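You operate a simulated robot arm through the tools that you are given. There is no shell and no other tool. Be economical: measure what you need, move in short steps, check, and stop when the job is done.

You run a simulated robot arm. Do the job below in one go: nothing can be reset, and whatever is moved stays where it is left.

TASK
Test the purple block's hardness: 40 or more goes on GOOD, softer on REDO.
Fine: slide the carriage out before you lift the block.
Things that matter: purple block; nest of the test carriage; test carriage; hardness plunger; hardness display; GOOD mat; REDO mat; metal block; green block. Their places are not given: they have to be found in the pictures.

It is judged by the outcome, as a careful person would: the job done as asked, and still so three seconds after it is handed in. It fails if anything else is knocked over, pushed out of place, dropped, spilled or broken.

THE ROBOT
A 7-joint arm with a two-finger parallel gripper, fixed in place. Base frame: the origin is at the foot of the arm, x ahead of it, y to its left, z up; the work surface is at about z = 0. Lengths are in m, angles in rad, forces in N, time in s.
With the tool pointing down near the work surface it reaches from about 0.22 to 0.58 m from the base axis. Its first joint turns from -1.152 to 1.152 rad. Payload 2.5 kg.
Tool frame: the origin (TCP) lies between the finger pads and is the grasp point; the fingertips stand 0.023 m ahead of it; z points along the fingers, y is the line along which they close. The gripper opens to 0.094 m. The fingers are 0.038 m wide and 0.01 m thick; the gripper's body (0.054 by 0.096 m) begins 0.039 m behind the TCP.
Orientation is that of the tool frame in the base frame, as [roll, pitch, yaw] about the fixed x, y, z axes, in that order (R = Rz(yaw) Ry(pitch) Rx(roll)). With the fingers straight down and closing along the base's y, the tool's x points along the base's -x, its y along +y and its z along -z.

THE INTERFACE
- The arm moves only by the tool nudge_tool. Its argument "plan" is one flat list of numbers, 7 for each row, row after row: the turn, a rotation vector about the base's x, y, z in units of 45 degrees (1.0 is 45 degrees), then the shift along the base's x, y, z in units of 150 mm (1.0 is 150 mm), then the gripper command, from -1 (fully open) to 1 (shut), values between in proportion. In form: [wx, wy, wz, dx, dy, dz, hand, wx, wy, wz, dx, dy, dz, hand, ...]. A call has 1 to 10 rows; each row is the pose to reach, as a shift and turn from the pose commanded when the call began. A call with a number of a shift or a turn outside -1 to 1 is refused whole. Each row takes 0.2 s and may step no farther than 0.05 m and 0.15 rad from the row before; otherwise, or with a gripper value out of range, the whole call is refused. Where a pose cannot be reached the arm comes as near as it can. A force on the tool above 40 N (or 10 N above the force at the start of the call, whichever is more), or a blocked arm, ends the call early, and 0.2 s more pass. Each finger travels about 0.108 m/s and halts on what it meets, pressing with about 21 N; the grip force reading is that of the motor and also rises with nothing between the fingers. The clock runs only during rows and for 0.2 s after the last one: add rows that repeat a pose to give the fingers time. It gives the time, the measured TCP pose, the force on the tool (base axes), the opening and the grip force at its end, in the units of the frame above (readings bear some noise).
- Cameras (640 x 400 px; columns grow to the right, rows downward): "scene" is fixed at [0.1389, -0.4327, 0.5369]; the picture's right is [0.57, -0.82, 0.00], its down [-0.51, -0.35, -0.79] and it looks along [0.65, 0.44, -0.62] (base axes); focal length 280 px, centre (320, 200). "wrist" rides on the gripper at [-0.039, 0, -0.044] in the tool frame; the picture's right is [0.00, -1.00, 0.00], its down [0.97, 0.00, -0.24] and it looks along [0.24, 0.00, 0.97] (tool axes); focal length 218 px, centre (320, 200).
- snapshot(camera): a new picture of that camera. It takes no simulated time.
- point_at(camera, pixels): for up to 12 pixels [column, row] of the newest picture of that camera ("zoom" is the newest enlarged one), the place [x, y, z] in the base frame of the surface seen there, good to about 0.003 m. It takes no simulated time.
- enlarge(camera, box): a new picture of the part [left, top, right, bottom] of that camera's present view, enlarged. It takes no simulated time.
- sign_off(): hands the job in; it is judged then, once.

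Work in short steps. Measure before you move; look again where a grasp or a placing could have gone wrong, and mend it. You have 80 turns and 46 pictures in all, those below and enlarged ones among them. Open the gripper and draw the arm clear of the work before you hand the job in, unless the task says otherwise; then end with one line.

The tools are called as name(argument=value, ...) on one line, values as JSON. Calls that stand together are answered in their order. nudge_tool: Moves the arm, as the interface text tells. Its arguments: {"type":"object","properties":{"plan":{"type":"array"}},"required":["plan"]} The other tools are called the same way: snapshot (camera) takes a picture; point_at (camera, pixels) gives the place of the surface under pixels of a picture; enlarge (camera, box) takes an enlarged picture of a part of a camera's view; sign_off () hands the job in.

At the start:

```text
time_s: 0.0
tool_pos: [0.3912, -0.1084, 0.3158]
tool_rot: [-3.14, 0.0, -3.142]
wrist_force: [-0.1, 0.1, -1.3]
width: 0.094
finger_force: 0.0
```

scene: 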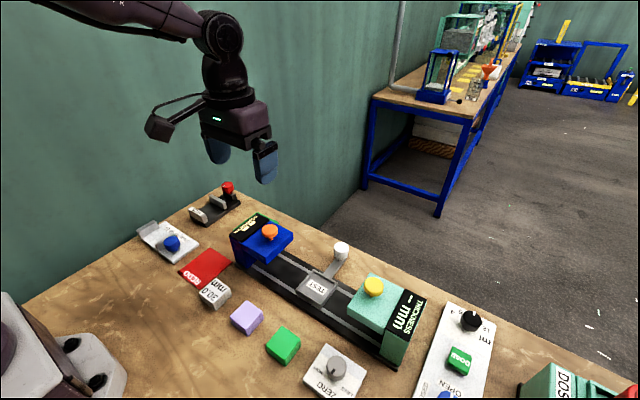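
wrist: 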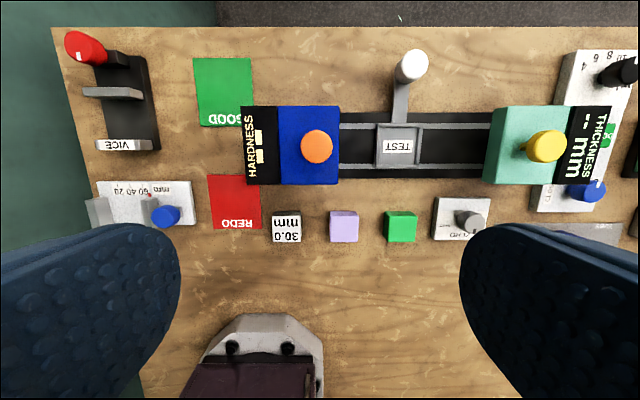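

The wrist picture shows the purple block at (343,226), the carriage at (398,145) with its handle knob at (411,67), the hardness station at (300,145), and the mats at (223,92) and (234,202). I'll measure these and enlarge the view.

point_at(camera="wrist", pixels=[[343, 222], [331, 212], [357, 240], [398, 147], [411, 67], [316, 146], [300, 110], [223, 92], [234, 202], [400, 110], [378, 145], [420, 145]])

enlarge(camera="wrist", box=[230, 40, 510, 250])

enlarge(camera="scene", box=[180, 180, 440, 370])

```text
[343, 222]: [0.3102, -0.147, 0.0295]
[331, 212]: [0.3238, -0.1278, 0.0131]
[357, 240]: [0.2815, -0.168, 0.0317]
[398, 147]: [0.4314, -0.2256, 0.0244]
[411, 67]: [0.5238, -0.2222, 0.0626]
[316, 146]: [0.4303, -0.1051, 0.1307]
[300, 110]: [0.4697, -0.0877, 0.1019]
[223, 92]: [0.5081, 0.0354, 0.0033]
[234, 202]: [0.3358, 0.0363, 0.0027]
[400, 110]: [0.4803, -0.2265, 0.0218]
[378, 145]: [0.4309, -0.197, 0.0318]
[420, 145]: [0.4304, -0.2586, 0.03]
```

```text
1.90 times, centred on (370, 145) of wrist
```

zoom: 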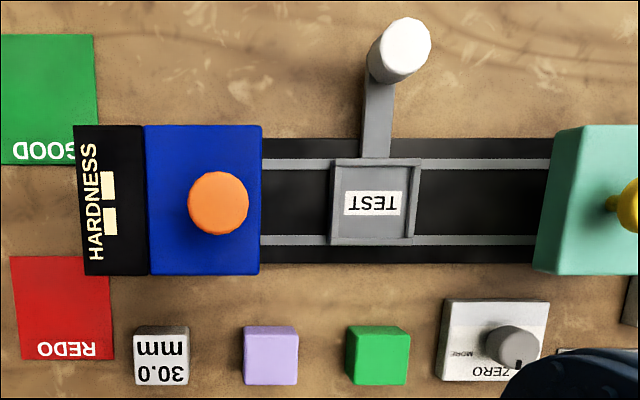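

```text
2.11 times, centred on (310, 275) of scene
```

zoom: 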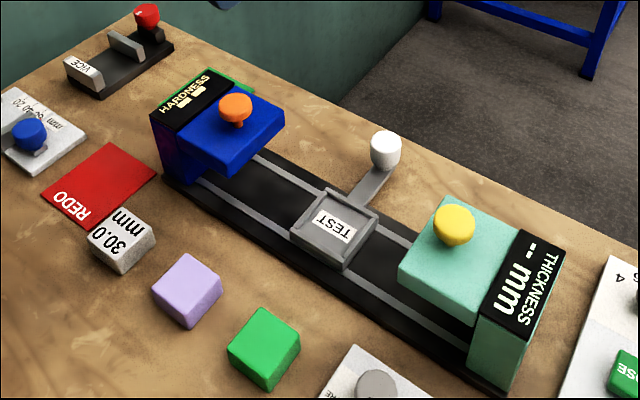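

The blocks look about 40 mm wide and 30 mm high, and the nest has a low rim. I'll measure the block edges, nest rim and knob more finely.

point_at(camera="zoom", pixels=[[185, 256], [154, 288], [219, 282], [192, 308], [386, 138], [385, 160], [334, 192], [294, 230], [376, 226], [343, 262], [333, 222], [228, 172]])

point_at(camera="wrist", pixels=[[330, 230], [357, 230], [344, 217], [344, 240], [299, 228], [389, 228], [382, 145], [415, 145], [398, 129], [398, 163], [404, 100], [377, 130]])

enlarge(camera="wrist", box=[320, 180, 500, 260])

```text
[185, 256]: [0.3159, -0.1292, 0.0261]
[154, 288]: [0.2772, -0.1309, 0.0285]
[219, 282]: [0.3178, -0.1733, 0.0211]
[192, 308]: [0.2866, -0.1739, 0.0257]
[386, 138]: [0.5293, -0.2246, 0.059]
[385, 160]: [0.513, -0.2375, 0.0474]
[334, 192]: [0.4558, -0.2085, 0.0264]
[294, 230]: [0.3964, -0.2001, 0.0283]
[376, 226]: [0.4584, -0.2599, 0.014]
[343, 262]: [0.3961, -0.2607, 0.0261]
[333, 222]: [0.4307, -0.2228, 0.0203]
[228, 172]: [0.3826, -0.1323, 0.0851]
```

```text
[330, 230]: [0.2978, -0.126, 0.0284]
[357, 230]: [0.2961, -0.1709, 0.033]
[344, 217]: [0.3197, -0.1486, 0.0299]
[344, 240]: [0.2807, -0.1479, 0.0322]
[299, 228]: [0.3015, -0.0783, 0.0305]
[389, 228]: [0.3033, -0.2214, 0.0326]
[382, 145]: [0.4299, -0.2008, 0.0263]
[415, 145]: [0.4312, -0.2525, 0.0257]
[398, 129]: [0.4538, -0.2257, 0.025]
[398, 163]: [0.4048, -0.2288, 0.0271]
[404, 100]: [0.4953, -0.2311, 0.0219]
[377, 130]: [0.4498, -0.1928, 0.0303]
```

```text
3.56 times, centred on (410, 220) of wrist
```

zoom: 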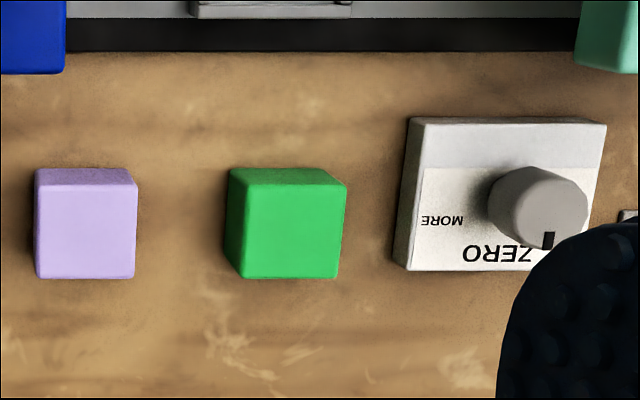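

The purple block's centre is about (0.299,-0.1485) with its top at 0.031. The nest's centre is about (0.430,-0.227). I'll move over the block with the fingers part open.

nudge_tool(plan=[0, 0, 0, -0.154, -0.067, -0.2, -0.6, 0, 0, 0, -0.308, -0.134, -0.4, -0.6, 0, 0, 0, -0.461, -0.2, -0.6, -0.6, 0, 0, 0, -0.615, -0.267, -0.8, -0.6, 0, 0, 0, -0.615, -0.267, -0.972, -0.6, 0, 0, 0, -0.615, -0.267, -0.972, -0.6])

snapshot(camera="wrist")

```text
time_s: 1.4
tool_pos: [0.2975, -0.1488, 0.1698]
tool_rot: [-3.141, 0.001, 3.139]
wrist_force: [-0.2, 0.8, -0.1]
width: 0.0751
finger_force: 0.1
```

```text
40 pictures are left
```

wrist: 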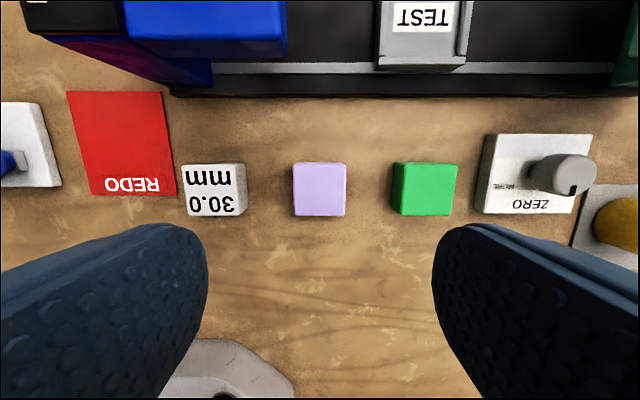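

The block is centred at column 320, rows 162–215, and square to the tool. I'll check its centre before going down.

point_at(camera="wrist", pixels=[[320, 190], [295, 190], [344, 190], [320, 166], [320, 213], [244, 190], [395, 190]])

```text
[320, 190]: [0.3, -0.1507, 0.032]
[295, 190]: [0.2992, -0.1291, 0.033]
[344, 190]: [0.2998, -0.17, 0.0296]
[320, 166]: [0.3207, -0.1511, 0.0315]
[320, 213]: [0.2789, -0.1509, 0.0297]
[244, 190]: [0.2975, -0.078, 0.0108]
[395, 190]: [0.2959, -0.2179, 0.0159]
```

The block's centre reads (0.300,-0.150). I'll go down to TCP z≈0.036 and close the fingers.

nudge_tool(plan=[0, 0, 0, 0.01, -0.006, -0.3, -0.6, 0, 0, 0, 0.01, -0.006, -0.6, -0.6, 0, 0, 0, 0.01, -0.006, -0.8, -0.6, 0, 0, 0, 0.01, -0.006, -0.893, -0.6, 0, 0, 0, 0.01, -0.006, -0.893, -0.6, 0, 0, 0, 0.01, -0.006, -0.893, 1, 0, 0, 0, 0.01, -0.006, -0.893, 1, 0, 0, 0, 0.01, -0.006, -0.893, 1])

```text
time_s: 3.2
tool_pos: [0.301, -0.1492, 0.0375]
tool_rot: [3.141, -0.001, 3.14]
wrist_force: [0.0, -0.2, 0.0]
width: 0.0446
finger_force: 21.0
```

Gripped at width 0.0446. I'll lift, shift in y first to clear the hardness station, then move over the nest.

nudge_tool(plan=[0, 0, 0, 0, 0, 0.25, 1, 0, 0, 0, 0, 0, 0.5, 1, 0, 0, 0, 0, -0.26, 0.55, 1, 0, 0, 0, 0, -0.517, 0.55, 1, 0, 0, 0, 0.25, -0.517, 0.55, 1, 0, 0, 0, 0.5, -0.517, 0.55, 1, 0, 0, 0, 0.75, -0.517, 0.55, 1, 0, 0, 0, 0.863, -0.517, 0.55, 1, 0, 0, 0, 0.863, -0.517, 0.55, 1])

snapshot(camera="wrist")

snapshot(camera="scene")

```text
time_s: 5.2
tool_pos: [0.4333, -0.2293, 0.1208]
tool_rot: [-3.141, 0.0, 3.141]
wrist_force: [-0.1, 0.5, -0.4]
width: 0.0447
finger_force: 21.1
```

```text
39 pictures are left
```

wrist: 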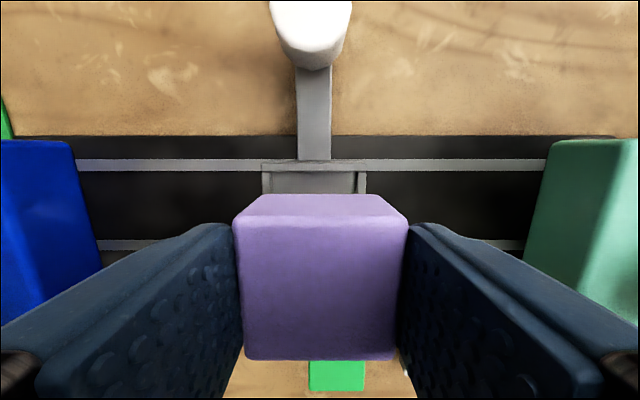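

```text
38 pictures are left
```

scene: 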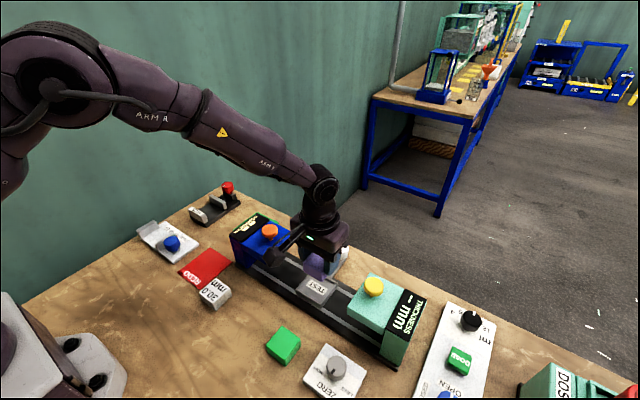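

I'll measure the nest rim from here to get the alignment right.

point_at(camera="wrist", pixels=[[267, 180], [362, 180], [276, 185], [353, 185], [314, 163], [314, 172], [314, 180], [314, 120], [298, 145], [329, 145]])

point_at(camera="scene", pixels=[[314, 288], [298, 294], [325, 304], [334, 287], [316, 297]])

enlarge(camera="scene", box=[250, 220, 400, 320])

```text
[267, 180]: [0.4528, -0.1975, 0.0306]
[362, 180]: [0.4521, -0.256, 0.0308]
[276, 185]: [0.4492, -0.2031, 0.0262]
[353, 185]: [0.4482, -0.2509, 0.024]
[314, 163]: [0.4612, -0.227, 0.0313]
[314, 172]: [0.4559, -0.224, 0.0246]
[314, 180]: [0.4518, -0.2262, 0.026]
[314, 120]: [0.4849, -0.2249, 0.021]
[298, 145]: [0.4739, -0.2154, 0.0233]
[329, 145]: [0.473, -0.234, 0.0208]
```

```text
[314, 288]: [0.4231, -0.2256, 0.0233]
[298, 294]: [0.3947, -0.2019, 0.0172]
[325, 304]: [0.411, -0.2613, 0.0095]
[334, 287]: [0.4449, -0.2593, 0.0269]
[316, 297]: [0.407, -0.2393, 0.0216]
```

```text
4.00 times, centred on (325, 270) of scene
```

zoom: 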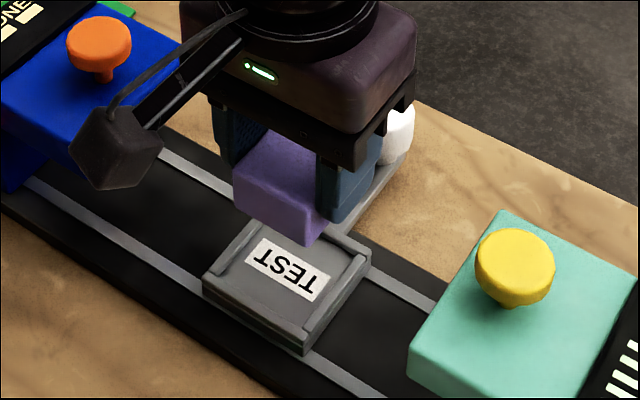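

The nest's centre is about (0.430,-0.2267). I'll go down to just above the rim and take a fresh pose reading.

nudge_tool(plan=[0, 0, 0, 0, 0, -0.2, 1, 0, 0, 0, 0, 0, -0.28, 1, 0, 0, 0, 0, 0, -0.28, 1])

enlarge(camera="scene", box=[270, 240, 370, 310])

snapshot(camera="wrist")

```text
time_s: 6.0
tool_pos: [0.4325, -0.2296, 0.0764]
tool_rot: [-3.141, 0.0, 3.139]
wrist_force: [-1.0, 0.5, 0.2]
width: 0.0443
finger_force: 21.0
```

```text
5.71 times, centred on (320, 275) of scene
```

zoom: 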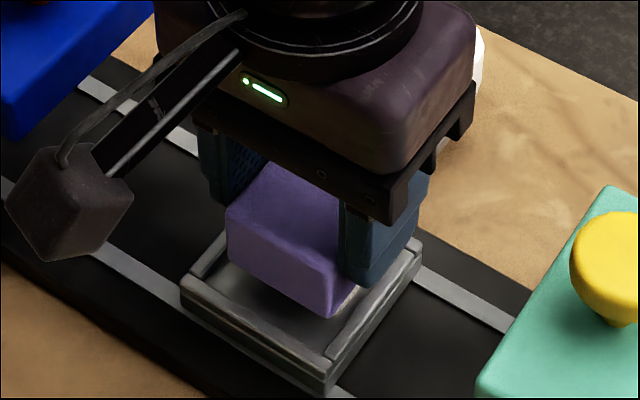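

```text
35 pictures are left
```

wrist: 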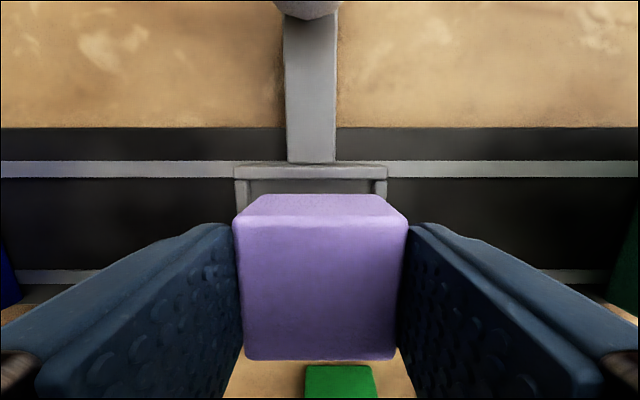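

The readings put the tool about 3 mm toward -y and 2.5 mm toward +x of the nest's centre: rim columns 234–387 centre on 310, against tool column 320. I'll correct that and go down gently.

nudge_tool(plan=[0, 0, 0, -0.017, 0.023, 0, 1, 0, 0, 0, -0.017, 0.023, 0, 1, 0, 0, 0, -0.017, 0.023, -0.05, 1, 0, 0, 0, -0.017, 0.023, -0.08, 1, 0, 0, 0, -0.017, 0.023, -0.1, 1, 0, 0, 0, -0.017, 0.023, -0.1, 1])

enlarge(camera="scene", box=[270, 240, 370, 310])

```text
time_s: 7.4
tool_pos: [0.4287, -0.2249, 0.0631]
tool_rot: [-3.141, 0.001, -3.141]
wrist_force: [-0.5, 0.1, -0.8]
width: 0.0447
finger_force: 21.6
```

```text
5.71 times, centred on (320, 275) of scene
```

zoom: 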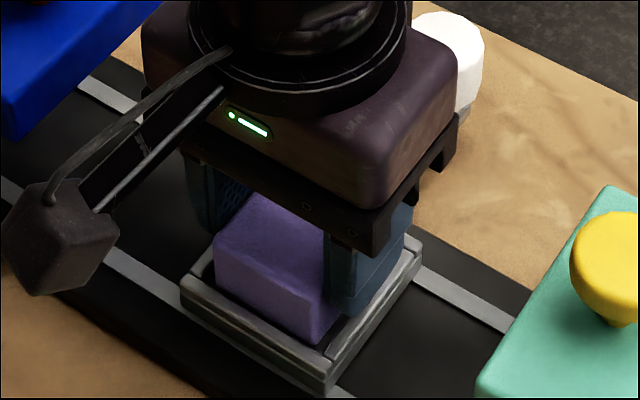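

No contact yet, and the block looks inside the rim. I'll go down a few millimetres more.

nudge_tool(plan=[0, 0, 0, 0, 0, -0.01, 1, 0, 0, 0, 0, 0, -0.02, 1, 0, 0, 0, 0, 0, -0.02, 1])

```text
time_s: 8.2
tool_pos: [0.4269, -0.2246, 0.0613]
tool_rot: [-3.141, 0.002, 3.138]
wrist_force: [-2.9, -1.5, 12.1]
width: 0.0443
finger_force: 20.9
```

Contact at 12 N with the block bottom near the floor height of 0.0225. I'll open part way and rise.

nudge_tool(plan=[0, 0, 0, 0, 0, 0.005, -0.5, 0, 0, 0, 0, 0, 0.005, -0.5, 0, 0, 0, 0, 0, 0.25, -0.5, 0, 0, 0, 0, 0, 0.55, -0.5, 0, 0, 0, 0, 0, 0.85, -0.5, 0, 0, 0, 0, 0, 0.85, -0.5])

snapshot(camera="wrist")

enlarge(camera="scene", box=[230, 210, 390, 320])

```text
time_s: 9.6
tool_pos: [0.427, -0.2214, 0.188]
tool_rot: [3.141, 0.0, 3.139]
wrist_force: [0.4, 0.4, 0.5]
width: 0.0702
finger_force: 0.1
```

```text
33 pictures are left
```

wrist: 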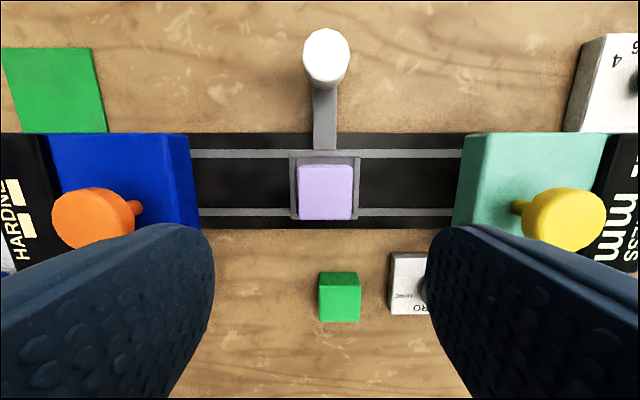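

```text
3.64 times, centred on (310, 265) of scene
```

zoom: 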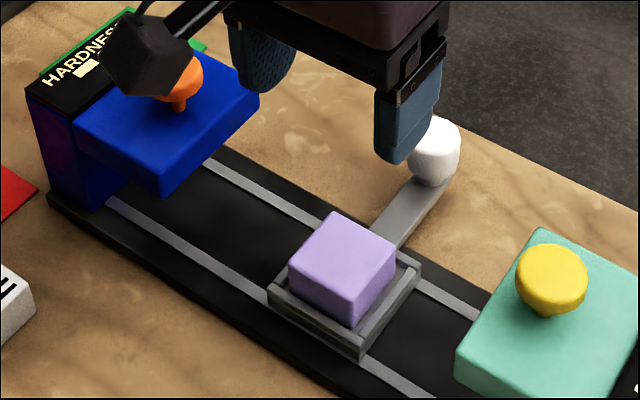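

The block sits in the nest. I'll check that its top is level, and measure the knob.

point_at(camera="wrist", pixels=[[304, 172], [346, 172], [304, 214], [346, 214], [326, 45], [326, 60], [308, 50], [345, 50], [325, 30], [326, 75], [326, 110]])

point_at(camera="zoom", pixels=[[335, 217], [295, 262], [390, 258], [352, 292], [440, 130], [435, 160], [434, 180], [180, 80], [165, 180], [240, 110], [160, 195]])

```text
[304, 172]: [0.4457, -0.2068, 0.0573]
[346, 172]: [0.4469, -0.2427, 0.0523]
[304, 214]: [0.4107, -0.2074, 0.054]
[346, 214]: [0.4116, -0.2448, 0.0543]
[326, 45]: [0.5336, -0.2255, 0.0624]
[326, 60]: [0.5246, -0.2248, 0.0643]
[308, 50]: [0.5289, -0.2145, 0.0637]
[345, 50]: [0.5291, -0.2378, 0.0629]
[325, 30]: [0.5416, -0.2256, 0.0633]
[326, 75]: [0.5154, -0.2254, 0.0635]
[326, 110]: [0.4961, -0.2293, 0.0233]
```

```text
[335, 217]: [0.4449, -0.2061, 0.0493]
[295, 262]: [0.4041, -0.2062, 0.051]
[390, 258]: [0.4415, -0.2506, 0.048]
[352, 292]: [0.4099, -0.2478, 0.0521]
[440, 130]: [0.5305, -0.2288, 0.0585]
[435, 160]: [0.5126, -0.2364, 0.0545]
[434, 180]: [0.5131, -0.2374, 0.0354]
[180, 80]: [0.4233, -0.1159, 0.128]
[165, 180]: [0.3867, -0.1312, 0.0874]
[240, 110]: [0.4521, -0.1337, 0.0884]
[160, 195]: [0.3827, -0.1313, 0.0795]
```

The block is level at about 0.054. Before sliding at x≈0.53, I'll measure the dark box sticking out of the wrist (zoom about (150,50)) relative to the tool.

point_at(camera="zoom", pixels=[[130, 60], [150, 50], [180, 60], [115, 45], [190, 25], [145, 90], [240, 10]])

```text
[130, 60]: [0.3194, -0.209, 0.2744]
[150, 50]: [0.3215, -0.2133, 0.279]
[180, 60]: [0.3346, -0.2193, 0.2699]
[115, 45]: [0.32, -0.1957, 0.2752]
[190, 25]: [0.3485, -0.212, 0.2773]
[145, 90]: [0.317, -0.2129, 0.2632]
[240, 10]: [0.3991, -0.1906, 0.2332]
```

The box hangs about 0.1 m toward -x of the tool and only 0.07 m above it, so it would hit the orange plunger if I slid the knob at this yaw. A 90° yaw would put it toward -y. I'll measure the housing edges to check clearance.

point_at(camera="wrist", pixels=[[120, 137], [60, 137], [155, 137], [20, 140], [185, 140], [150, 180], [90, 205], [70, 230], [590, 140], [480, 140]])

```text
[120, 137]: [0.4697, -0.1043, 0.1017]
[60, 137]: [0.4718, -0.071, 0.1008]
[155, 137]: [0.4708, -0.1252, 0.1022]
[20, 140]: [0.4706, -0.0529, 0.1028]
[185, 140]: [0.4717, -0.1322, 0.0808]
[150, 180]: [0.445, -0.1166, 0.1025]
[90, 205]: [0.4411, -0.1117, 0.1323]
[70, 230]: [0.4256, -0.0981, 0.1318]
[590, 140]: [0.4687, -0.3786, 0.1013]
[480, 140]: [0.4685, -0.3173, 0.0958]
```

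The housing edge is at x≈0.472, so at 90° yaw the gripper body (x≥0.481) clears it. I'll turn +90° about z in two calls, with the fingers staying up high.

nudge_tool(plan=[0, 0, 0.18, 0, 0, 0, -0.3, 0, 0, 0.36, 0, 0, 0, -0.3, 0, 0, 0.54, 0, 0, 0, -0.3, 0, 0, 0.72, 0, 0, 0, -0.3, 0, 0, 0.9, 0, 0, 0, -0.3, 0, 0, 1.0, 0, 0, 0, -0.3])

nudge_tool(plan=[0, 0, 0.18, 0.12, 0, 0, -0.3, 0, 0, 0.36, 0.24, 0, 0, -0.3, 0, 0, 0.54, 0.36, 0, 0, -0.3, 0, 0, 0.72, 0.48, 0, 0, -0.3, 0, 0, 0.9, 0.6, 0, 0, -0.3, 0, 0, 1.0, 0.677, -0.017, 0, -0.3, 0, 0, 1.0, 0.677, -0.017, 0, -0.3])

snapshot(camera="wrist")

snapshot(camera="scene")

```text
time_s: 11.0
tool_pos: [0.4292, -0.2242, 0.1869]
tool_rot: [-3.141, 0.0, -2.356]
wrist_force: [0.2, 0.2, 0.7]
width: 0.061
finger_force: 0.1
```

```text
time_s: 12.6
tool_pos: [0.5297, -0.227, 0.185]
tool_rot: [-3.141, -0.001, -1.57]
wrist_force: [0.1, -0.2, -0.1]
width: 0.0609
finger_force: 0.1
```

```text
31 pictures are left
```

wrist: 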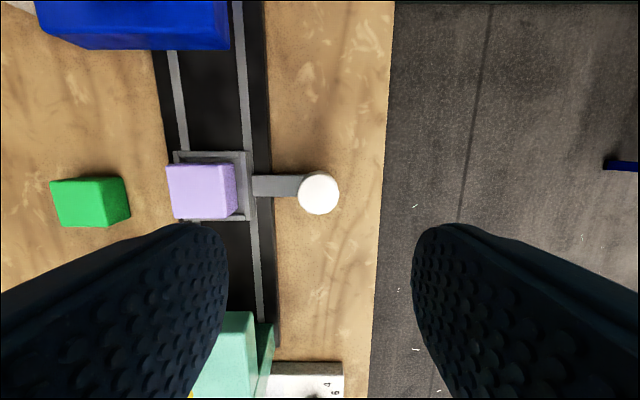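

```text
30 pictures are left
```

scene: 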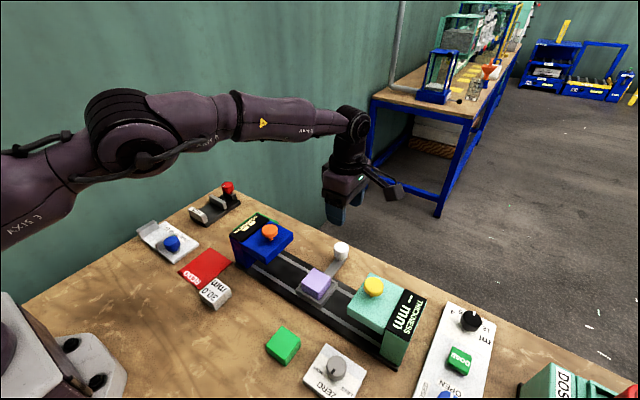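

The 90° turn worked, and the knob sits at (318,194), centred between the fingers. I'll go down to z≈0.064 and grip it.

nudge_tool(plan=[0, 0, 0, 0, 0, -0.25, -0.3, 0, 0, 0, 0, 0, -0.5, -0.3, 0, 0, 0, 0, 0, -0.7, -0.3, 0, 0, 0, 0, 0, -0.82, -0.3, 0, 0, 0, 0, 0, -0.82, -0.3, 0, 0, 0, 0, 0, -0.82, 1, 0, 0, 0, 0, 0, -0.82, 1, 0, 0, 0, 0, 0, -0.82, 1])

snapshot(camera="wrist")

```text
time_s: 14.4
tool_pos: [0.5274, -0.2245, 0.064]
tool_rot: [3.136, 0.001, -1.573]
wrist_force: [-23.0, 0.5, 5.8]
width: 0.0336
finger_force: 45.5
```

```text
29 pictures are left
```

wrist: 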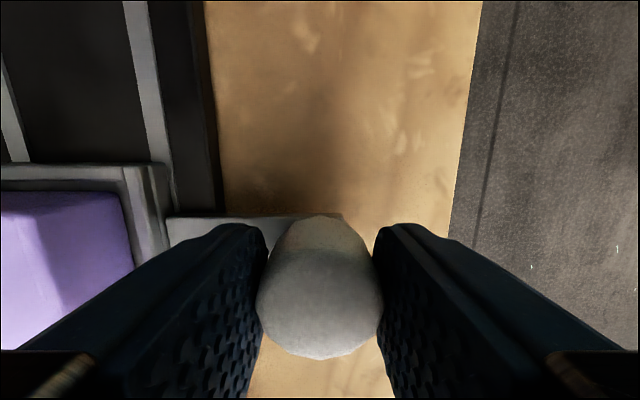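

Gripped, but with about 23 N side load in x, so I'll shift the command 3 mm toward -x to relax it.

nudge_tool(plan=[0, 0, 0, -0.01, 0, 0, 1, 0, 0, 0, -0.018, 0, 0, 1, 0, 0, 0, -0.018, 0, 0, 1])

```text
time_s: 15.2
tool_pos: [0.5287, -0.2248, 0.0641]
tool_rot: [-3.136, 0.001, -1.569]
wrist_force: [11.8, 1.3, -12.4]
width: 0.0334
finger_force: 44.8
```

The load is now +12 N. I'll go back 1 mm and start sliding toward +y.

nudge_tool(plan=[0, 0, 0, 0.006, 0, 0, 1, 0, 0, 0, 0.006, 0.06, 0, 1, 0, 0, 0, 0.006, 0.12, 0, 1, 0, 0, 0, 0.006, 0.2, 0, 1, 0, 0, 0, 0.006, 0.28, 0, 1, 0, 0, 0, 0.006, 0.36, 0, 1, 0, 0, 0, 0.006, 0.36, 0, 1])

snapshot(camera="scene")

```text
time_s: 16.8
tool_pos: [0.5283, -0.1745, 0.0637]
tool_rot: [-3.14, -0.001, -1.572]
wrist_force: [-4.5, -1.1, 8.3]
width: 0.0337
finger_force: 45.2
```

```text
28 pictures are left
```

scene: 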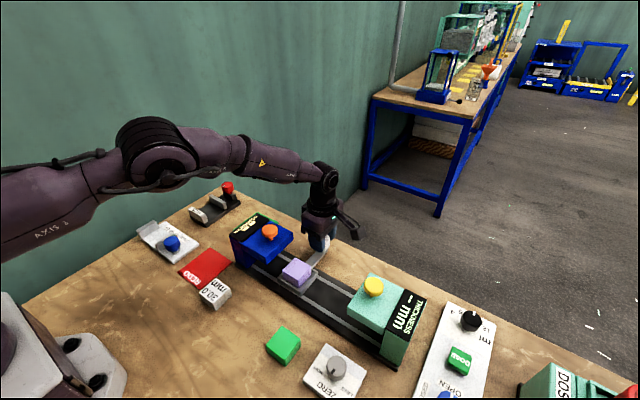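

The carriage follows with the block aboard. I'll carry on toward y≈-0.105.

nudge_tool(plan=[0, 0, 0, 0, 0.08, 0, 1, 0, 0, 0, 0, 0.16, 0, 1, 0, 0, 0, 0, 0.24, 0, 1, 0, 0, 0, 0, 0.32, 0, 1, 0, 0, 0, 0, 0.4, 0, 1, 0, 0, 0, 0, 0.45, 0, 1, 0, 0, 0, 0, 0.45, 0, 1])

enlarge(camera="scene", box=[210, 190, 370, 290])

snapshot(camera="wrist")

```text
time_s: 18.4
tool_pos: [0.5276, -0.1039, 0.0644]
tool_rot: [-3.138, 0.002, -1.571]
wrist_force: [-0.1, 0.2, 7.6]
width: 0.0335
finger_force: 44.8
```

```text
4.00 times, centred on (290, 240) of scene
```

zoom: 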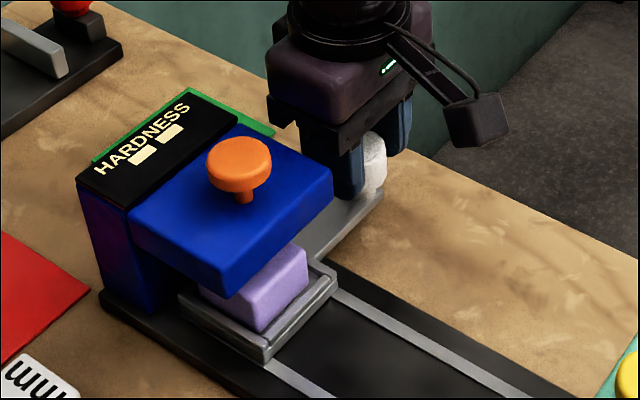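

```text
26 pictures are left
```

wrist: 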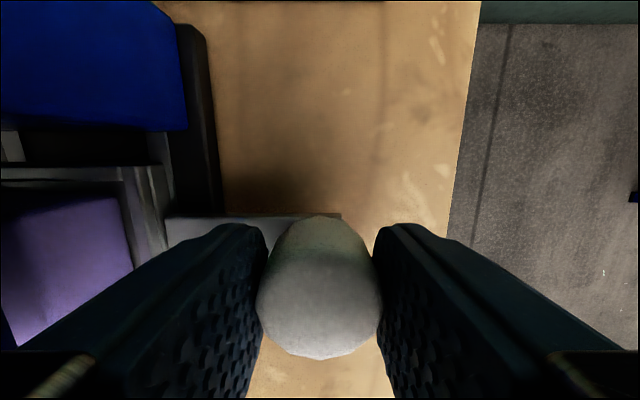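

No stop felt yet. I'll measure the plunger cap and the nest position now.

point_at(camera="zoom", pixels=[[240, 148], [212, 158], [268, 154], [240, 140], [238, 164], [240, 198], [266, 355], [332, 275], [260, 325], [305, 285], [225, 290], [230, 210]])

```text
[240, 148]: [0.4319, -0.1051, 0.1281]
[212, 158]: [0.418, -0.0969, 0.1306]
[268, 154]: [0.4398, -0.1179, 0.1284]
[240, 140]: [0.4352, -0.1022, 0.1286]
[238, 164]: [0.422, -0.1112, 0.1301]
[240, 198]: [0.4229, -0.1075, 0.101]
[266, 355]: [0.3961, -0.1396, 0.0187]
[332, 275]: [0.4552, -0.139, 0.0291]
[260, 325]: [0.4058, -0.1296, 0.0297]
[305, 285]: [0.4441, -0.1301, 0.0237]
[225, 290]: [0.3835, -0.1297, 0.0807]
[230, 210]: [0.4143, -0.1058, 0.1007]
```

The nest's centre is about y=-0.1055 and the plunger's about -0.106, so they line up. I'll nudge +3 mm to feel for an end stop.

nudge_tool(plan=[0, 0, 0, 0, 0.01, 0, 1, 0, 0, 0, 0, 0.02, 0, 1, 0, 0, 0, 0, 0.02, 0, 1])

```text
time_s: 19.2
tool_pos: [0.5267, -0.105, 0.0642]
tool_rot: [-3.14, -0.001, -1.572]
wrist_force: [11.1, -13.8, -5.5]
width: 0.0336
finger_force: 45.0
```

That is a firm stop (−13.8 N), so the carriage is fully home. I'll relax, release and rise.

nudge_tool(plan=[0, 0, 0, 0, -0.017, 0, 1, 0, 0, 0, 0, -0.017, 0, -0.3, 0, 0, 0, 0, -0.017, 0, -0.3, 0, 0, 0, 0, -0.017, 0.28, -0.3, 0, 0, 0, 0, -0.017, 0.56, -0.3, 0, 0, 0, 0, -0.017, 0.84, -0.3, 0, 0, 0, 0, -0.017, 0.84, -0.3])

snapshot(camera="wrist")

enlarge(camera="scene", box=[210, 190, 370, 290])

```text
time_s: 20.8
tool_pos: [0.5301, -0.1036, 0.1919]
tool_rot: [-3.141, 0.001, -1.571]
wrist_force: [-0.2, 0.4, 0.3]
width: 0.0612
finger_force: 0.1
```

```text
25 pictures are left
```

wrist: 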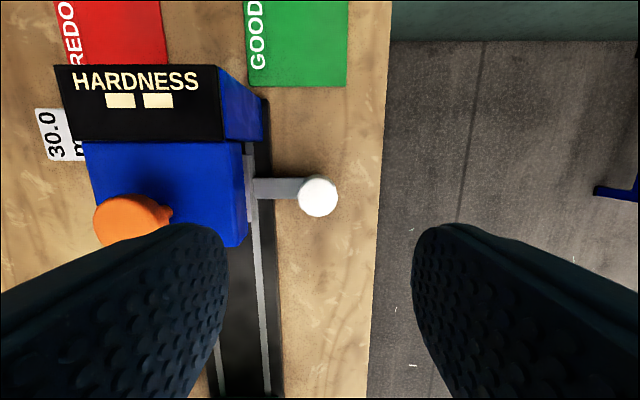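

```text
4.00 times, centred on (290, 240) of scene
```

zoom: 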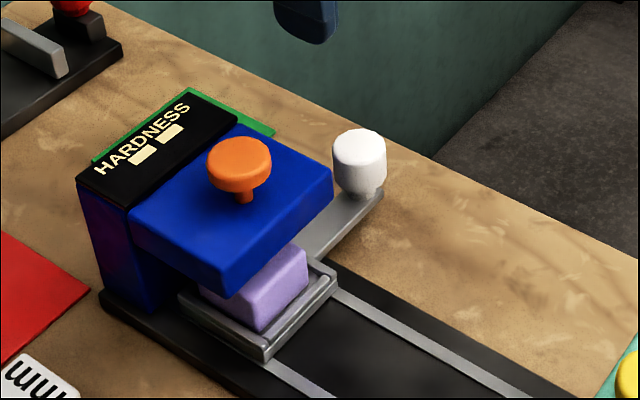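

The carriage stays home. I'll move over the orange plunger at (0.430,-0.106) with the fingers closed and the tips about 10 mm above it.

nudge_tool(plan=[0, 0, 0, -0.22, -0.006, 0, 1, 0, 0, 0, -0.44, -0.012, 0, 1, 0, 0, 0, -0.66, -0.017, 0, 1, 0, 0, 0, -0.66, -0.017, -0.1, 1, 0, 0, 0, -0.66, -0.017, -0.17, 1, 0, 0, 0, -0.66, -0.017, -0.17, 1])

enlarge(camera="scene", box=[210, 190, 370, 290])

```text
time_s: 22.2
tool_pos: [0.4285, -0.1076, 0.1637]
tool_rot: [3.14, 0.0, -1.571]
wrist_force: [0.4, -0.6, 0.3]
width: 0.0
finger_force: 21.2
```

```text
4.00 times, centred on (290, 240) of scene
```

zoom: 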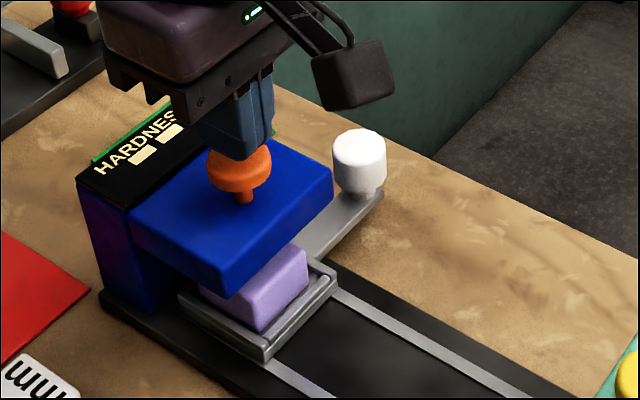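

The fingertips are right above the plunger. I'll press down slowly.

nudge_tool(plan=[0, 0, 0, 0, 0, -0.03, 1, 0, 0, 0, 0, 0, -0.05, 1, 0, 0, 0, 0, 0, -0.065, 1, 0, 0, 0, 0, 0, -0.08, 1, 0, 0, 0, 0, 0, -0.095, 1, 0, 0, 0, 0, 0, -0.11, 1, 0, 0, 0, 0, 0, -0.12, 1, 0, 0, 0, 0, 0, -0.12, 1])

snapshot(camera="wrist")

```text
time_s: 24.0
tool_pos: [0.4288, -0.1078, 0.1471]
tool_rot: [3.141, 0.001, -1.574]
wrist_force: [-1.2, 0.8, 2.7]
width: 0.0
finger_force: 21.2
```

```text
22 pictures are left
```

wrist: 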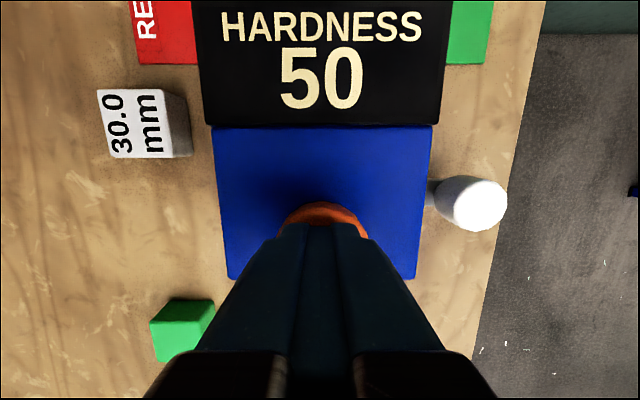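

The display reads 50 at a light press of 2.7 N. I'll press a bit further to see whether it is settled.

nudge_tool(plan=[0, 0, 0, 0, 0, -0.013, 1, 0, 0, 0, 0, 0, -0.026, 1, 0, 0, 0, 0, 0, -0.04, 1, 0, 0, 0, 0, 0, -0.04, 1, 0, 0, 0, 0, 0, -0.04, 1])

snapshot(camera="wrist")

```text
time_s: 24.7
tool_pos: [0.4303, -0.1082, 0.1456]
tool_rot: [-3.139, -0.003, -1.571]
wrist_force: [-6.3, 0.5, 12.9]
width: 0.0001
finger_force: 21.6
stopped in row 3: the force on the tool passed its limit (the readings are from after the stop); the commanded pose is now the measured one
```

```text
21 pictures are left
```

wrist: 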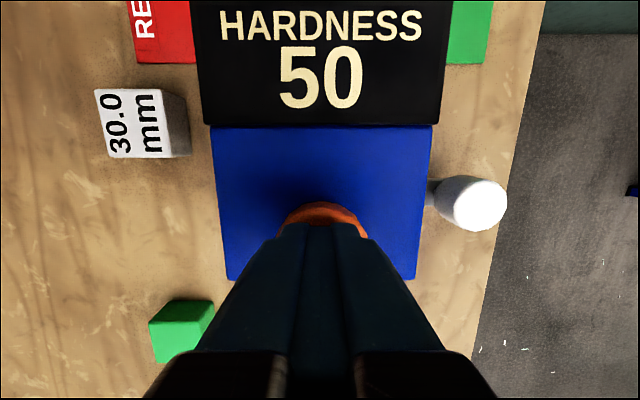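

The plunger is bottomed and the display is steady at 50, which is ≥ 40, so GOOD. I'll rise and go back over the knob with the fingers part open.

nudge_tool(plan=[0, 0, 0, 0, 0, 0.15, 1, 0, 0, 0, 0, 0, 0.313, 1, 0, 0, 0, 0.22, 0.01, 0.313, 1, 0, 0, 0, 0.44, 0.015, 0.313, 0, 0, 0, 0, 0.655, 0.02, 0.313, -0.3, 0, 0, 0, 0.655, 0.02, 0.313, -0.3, 0, 0, 0, 0.655, 0.02, 0.313, -0.3])

snapshot(camera="wrist")

```text
time_s: 26.3
tool_pos: [0.526, -0.1073, 0.1907]
tool_rot: [-3.138, -0.002, -1.571]
wrist_force: [0.6, -0.5, 0.4]
width: 0.0612
finger_force: 0.1
```

```text
20 pictures are left
```

wrist: 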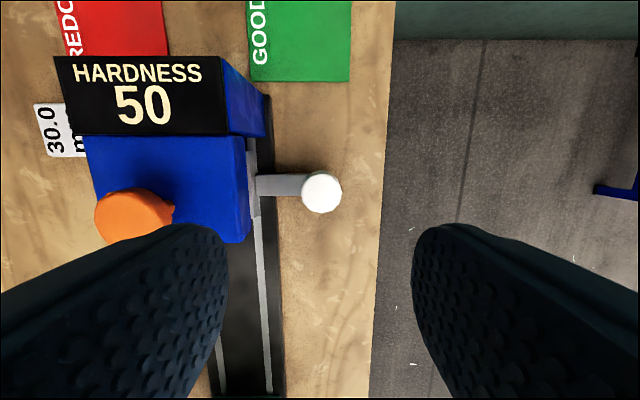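

The display still holds 50. I'll go down onto the knob at (321,193) and grip it.

nudge_tool(plan=[0, 0, 0, 0, 0, -0.25, -0.3, 0, 0, 0, 0, 0, -0.5, -0.3, 0, 0, 0, 0, 0, -0.7, -0.3, 0, 0, 0, 0, 0, -0.845, -0.3, 0, 0, 0, 0, 0, -0.845, -0.3, 0, 0, 0, 0, 0, -0.845, 1, 0, 0, 0, 0, 0, -0.845, 1, 0, 0, 0, 0, 0, -0.845, 1])

```text
time_s: 28.1
tool_pos: [0.5283, -0.1075, 0.0615]
tool_rot: [-3.134, -0.002, -1.571]
wrist_force: [20.2, -3.1, -13.9]
width: 0.0336
finger_force: 45.2
```

Side load is +20 N in x, so I'll shift the command +2 mm and begin sliding the carriage back toward -y.

nudge_tool(plan=[0, 0, 0, 0.006, 0, 0, 1, 0, 0, 0, 0.011, -0.02, 0, 1, 0, 0, 0, 0.011, -0.1, 0, 1, 0, 0, 0, 0.011, -0.2, 0, 1, 0, 0, 0, 0.011, -0.3, 0, 1, 0, 0, 0, 0.011, -0.4, 0, 1, 0, 0, 0, 0.011, -0.4, 0, 1])

nudge_tool(plan=[0, 0, 0, 0, -0.1, 0, 1, 0, 0, 0, 0, -0.2, 0, 1, 0, 0, 0, 0, -0.3, 0, 1, 0, 0, 0, 0, -0.36, 0, 1, 0, 0, 0, 0, -0.4, 0, 1, 0, 0, 0, 0, -0.4, 0, 1])

enlarge(camera="scene", box=[210, 190, 400, 320])

```text
time_s: 29.7
tool_pos: [0.5279, -0.1666, 0.062]
tool_rot: [3.139, 0.0, -1.573]
wrist_force: [0.3, 0.7, -26.7]
width: 0.0339
finger_force: 45.1
```

```text
time_s: 31.1
tool_pos: [0.5272, -0.2258, 0.0633]
tool_rot: [-3.137, -0.001, -1.572]
wrist_force: [24.1, -1.9, -29.8]
width: 0.034
finger_force: 45.2
```

```text
3.08 times, centred on (305, 255) of scene
```

zoom: 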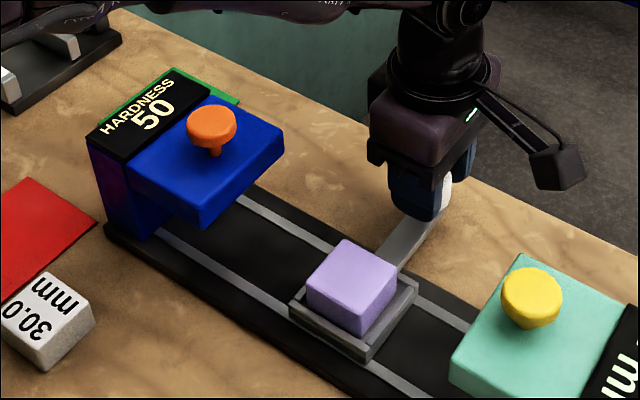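

The carriage is back in the middle with the block seated. I'll release the knob and rise.

nudge_tool(plan=[0, 0, 0, 0.006, 0, 0.012, 1, 0, 0, 0, 0.006, 0, 0.012, -0.3, 0, 0, 0, 0.006, 0, 0.012, -0.3, 0, 0, 0, 0.006, 0, 0.28, -0.3, 0, 0, 0, 0.006, 0, 0.56, -0.3, 0, 0, 0, 0.006, 0, 0.84, -0.3, 0, 0, 0, 0.006, 0, 0.84, -0.3])

snapshot(camera="wrist")

```text
time_s: 32.7
tool_pos: [0.529, -0.2242, 0.19]
tool_rot: [-3.14, 0.0, -1.571]
wrist_force: [-0.5, 0.3, -0.5]
width: 0.0611
finger_force: 0.1
```

```text
18 pictures are left
```

wrist: 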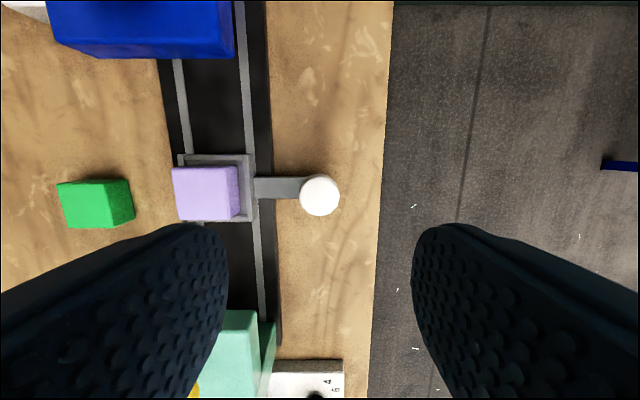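

I'll turn back −90° while moving over the block, so the side box clears the thickness plunger.

nudge_tool(plan=[0, 0, -0.18, -0.12, 0, 0, -0.3, 0, 0, -0.36, -0.24, 0, 0, -0.3, 0, 0, -0.54, -0.36, 0, 0, -0.3, 0, 0, -0.72, -0.48, 0, 0, -0.3, 0, 0, -0.9, -0.6, 0, 0, -0.3, 0, 0, -1.0, -0.667, 0, 0, -0.3])

nudge_tool(plan=[0, 0, -0.18, 0, 0, 0, -0.5, 0, 0, -0.36, 0, 0, 0, -0.5, 0, 0, -0.54, 0, 0, 0, -0.5, 0, 0, -0.72, 0, 0, 0, -0.5, 0, 0, -0.9, 0, 0, 0, -0.5, 0, 0, -1.0, 0, 0, 0, -0.5, 0, 0, -1.0, 0, 0, 0, -0.5])

snapshot(camera="wrist")

```text
time_s: 34.1
tool_pos: [0.4294, -0.2262, 0.1901]
tool_rot: [-3.137, 0.0, -2.36]
wrist_force: [0.2, -0.7, 0.0]
width: 0.0612
finger_force: 0.1
```

```text
time_s: 35.7
tool_pos: [0.4304, -0.2249, 0.1907]
tool_rot: [-3.138, -0.002, 3.14]
wrist_force: [-0.2, 0.3, -0.4]
width: 0.0702
finger_force: 0.0
```

```text
17 pictures are left
```

wrist: 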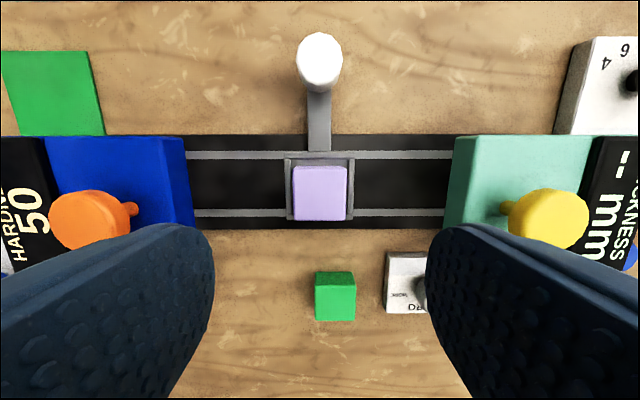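

The block's top spans columns 293–346, rows 167–221. I'll measure its centre, plus the GOOD mat's corners.

point_at(camera="wrist", pixels=[[295, 194], [344, 194], [320, 169], [320, 218], [320, 194], [5, 55], [85, 55], [100, 130], [10, 130], [45, 140]])

snapshot(camera="scene")

```text
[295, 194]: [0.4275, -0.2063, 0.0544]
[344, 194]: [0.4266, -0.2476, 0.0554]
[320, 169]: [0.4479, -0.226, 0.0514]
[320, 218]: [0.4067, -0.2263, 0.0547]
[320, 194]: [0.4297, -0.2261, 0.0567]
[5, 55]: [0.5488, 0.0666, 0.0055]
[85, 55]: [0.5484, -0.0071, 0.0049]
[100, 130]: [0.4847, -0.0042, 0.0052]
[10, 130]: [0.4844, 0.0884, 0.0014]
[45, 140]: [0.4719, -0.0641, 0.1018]
```

```text
16 pictures are left
```

scene: 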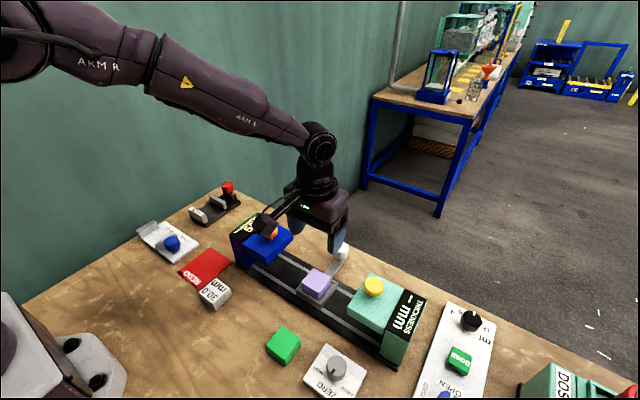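

The block's centre is (0.4275,-0.2265), under the tool. I'll go down to z≈0.061 and grip.

nudge_tool(plan=[0, 0, 0, -0.013, -0.004, -0.25, -0.5, 0, 0, 0, -0.013, -0.004, -0.5, -0.5, 0, 0, 0, -0.013, -0.004, -0.75, -0.5, 0, 0, 0, -0.013, -0.004, -0.86, -0.5, 0, 0, 0, -0.013, -0.004, -0.86, -0.5, 0, 0, 0, -0.013, -0.004, -0.86, 1, 0, 0, 0, -0.013, -0.004, -0.86, 1, 0, 0, 0, -0.013, -0.004, -0.86, 1])

```text
time_s: 37.5
tool_pos: [0.4266, -0.2275, 0.0599]
tool_rot: [-3.137, -0.001, -3.141]
wrist_force: [0.0, 0.2, 0.6]
width: 0.0447
finger_force: 20.9
```

Gripped at 0.0447. I'll lift straight up to z≈0.20 and check the block is held.

nudge_tool(plan=[0, 0, 0, 0, 0, 0.1, 1, 0, 0, 0, 0, 0, 0.35, 1, 0, 0, 0, 0, 0, 0.65, 1, 0, 0, 0, 0, 0, 0.95, 1, 0, 0, 0, 0.25, 0, 0.95, 1, 0, 0, 0, 0.53, 0, 0.95, 1, 0, 0, 0, 0.53, 0.25, 0.95, 1, 0, 0, 0, 0.53, 0.5, 0.95, 1, 0, 0, 0, 0.53, 0.75, 0.95, 1, 0, 0, 0, 0.53, 1.0, 0.95, 1])

nudge_tool(plan=[0, 0, 0, 0, 0.25, 0, 1, 0, 0, 0, 0, 0.5, 0, 1, 0, 0, 0, 0, 0.74, 0, 1, 0, 0, 0, 0, 0.74, 0, 1])

snapshot(camera="scene")

snapshot(camera="wrist")

```text
time_s: 39.7
tool_pos: [0.5079, -0.0753, 0.2056]
tool_rot: [-3.136, 0.0, 3.14]
wrist_force: [-0.6, 0.4, 0.9]
width: 0.0449
finger_force: 21.5
```

```text
time_s: 40.7
tool_pos: [0.5086, 0.0372, 0.2041]
tool_rot: [-3.138, -0.003, 3.14]
wrist_force: [0.5, 1.0, 0.1]
width: 0.0445
finger_force: 20.4
```

```text
15 pictures are left
```

scene: 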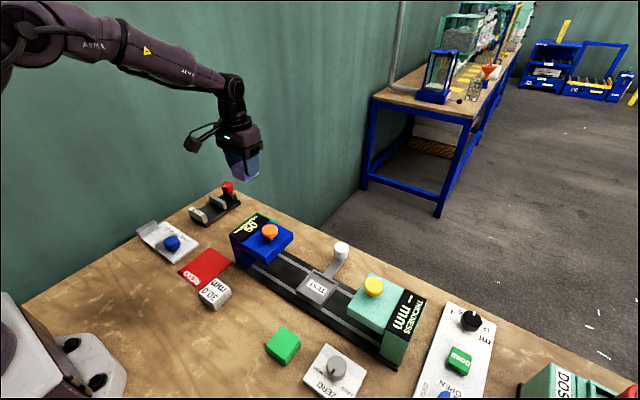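

```text
14 pictures are left
```

wrist: 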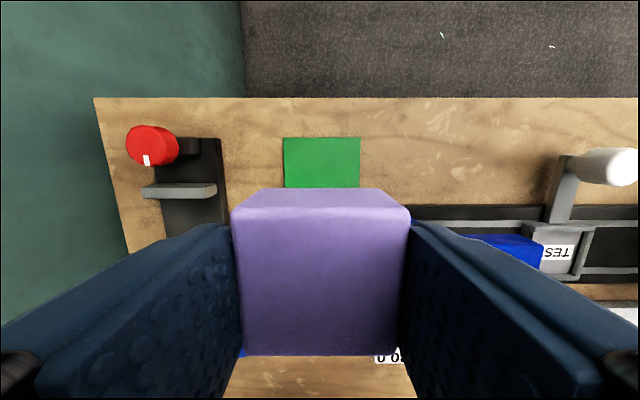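

The block is held above the GOOD mat (columns 284–360). I'll measure the mat and its neighbours before going down.

point_at(camera="wrist", pixels=[[287, 141], [357, 141], [287, 184], [357, 184], [220, 160], [220, 215], [416, 210], [215, 190], [470, 240]])

enlarge(camera="scene", box=[180, 130, 320, 270])

```text
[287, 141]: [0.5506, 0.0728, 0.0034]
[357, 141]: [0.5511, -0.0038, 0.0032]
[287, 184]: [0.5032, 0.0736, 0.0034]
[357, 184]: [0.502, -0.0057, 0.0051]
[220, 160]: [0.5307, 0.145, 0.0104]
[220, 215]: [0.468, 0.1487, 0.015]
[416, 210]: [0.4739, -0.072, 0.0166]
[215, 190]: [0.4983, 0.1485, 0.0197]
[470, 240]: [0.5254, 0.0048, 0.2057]
```

```text
2.86 times, centred on (250, 200) of scene
```

zoom: 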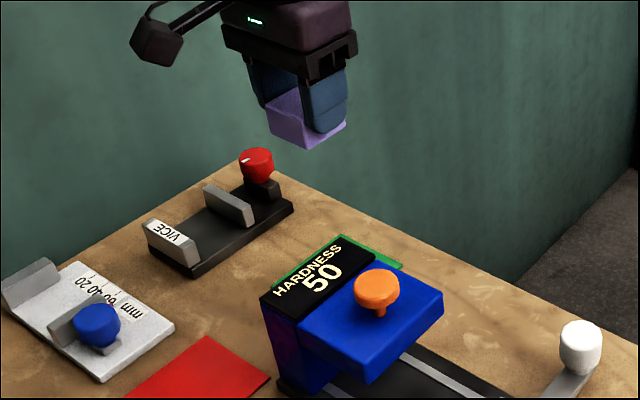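

I'll check the housing's +y edge, since the box on the wrist will pass near it.

point_at(camera="zoom", pixels=[[266, 298], [300, 270], [335, 242], [275, 340], [156, 45], [180, 30], [135, 35]])

```text
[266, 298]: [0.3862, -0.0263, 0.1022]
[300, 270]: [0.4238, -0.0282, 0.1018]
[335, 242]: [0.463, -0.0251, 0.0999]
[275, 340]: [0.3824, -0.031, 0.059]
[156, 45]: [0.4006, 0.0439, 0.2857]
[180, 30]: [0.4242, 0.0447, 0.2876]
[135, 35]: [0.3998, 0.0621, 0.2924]
```

The housing edge is at y≤-0.025, so there is room. I'll go down to just above the mat.

nudge_tool(plan=[0, 0, 0, 0.01, 0, -0.25, 1, 0, 0, 0, 0.01, 0, -0.5, 1, 0, 0, 0, 0.01, 0, -0.75, 1, 0, 0, 0, 0.01, 0, -0.95, 1, 0, 0, 0, 0.01, 0, -1.0, 1, 0, 0, 0, 0.01, 0, -1.0, 1])

```text
time_s: 42.1
tool_pos: [0.507, 0.0337, 0.0531]
tool_rot: [-3.137, -0.001, 3.139]
wrist_force: [0.0, 0.3, 0.3]
width: 0.0444
finger_force: 21.6
```

Next, a gentle final descent until the mat is felt.

nudge_tool(plan=[0, 0, 0, 0, 0, -0.03, 1, 0, 0, 0, 0, 0, -0.06, 1, 0, 0, 0, 0, 0, -0.075, 1, 0, 0, 0, 0, 0, -0.075, 1])

```text
time_s: 43.1
tool_pos: [0.5073, 0.0326, 0.0432]
tool_rot: [-3.138, 0.0, 3.141]
wrist_force: [-0.2, 0.0, 0.6]
width: 0.0445
finger_force: 21.1
```

No contact yet, so I'll step down in millimetres.

nudge_tool(plan=[0, 0, 0, 0, 0, -0.01, 1, 0, 0, 0, 0, 0, -0.02, 1, 0, 0, 0, 0, 0, -0.02, 1])

```text
time_s: 43.9
tool_pos: [0.5097, 0.0361, 0.041]
tool_rot: [-3.138, -0.001, 3.142]
wrist_force: [-0.2, -0.6, -0.9]
width: 0.0443
finger_force: 20.8
```

nudge_tool(plan=[0, 0, 0, 0, 0, -0.008, 1, 0, 0, 0, 0, 0, -0.014, 1, 0, 0, 0, 0, 0, -0.014, 1])

```text
time_s: 44.7
tool_pos: [0.5105, 0.0356, 0.0396]
tool_rot: [-3.138, 0.002, -3.14]
wrist_force: [-1.9, -0.6, 11.5]
width: 0.0445
finger_force: 20.9
```

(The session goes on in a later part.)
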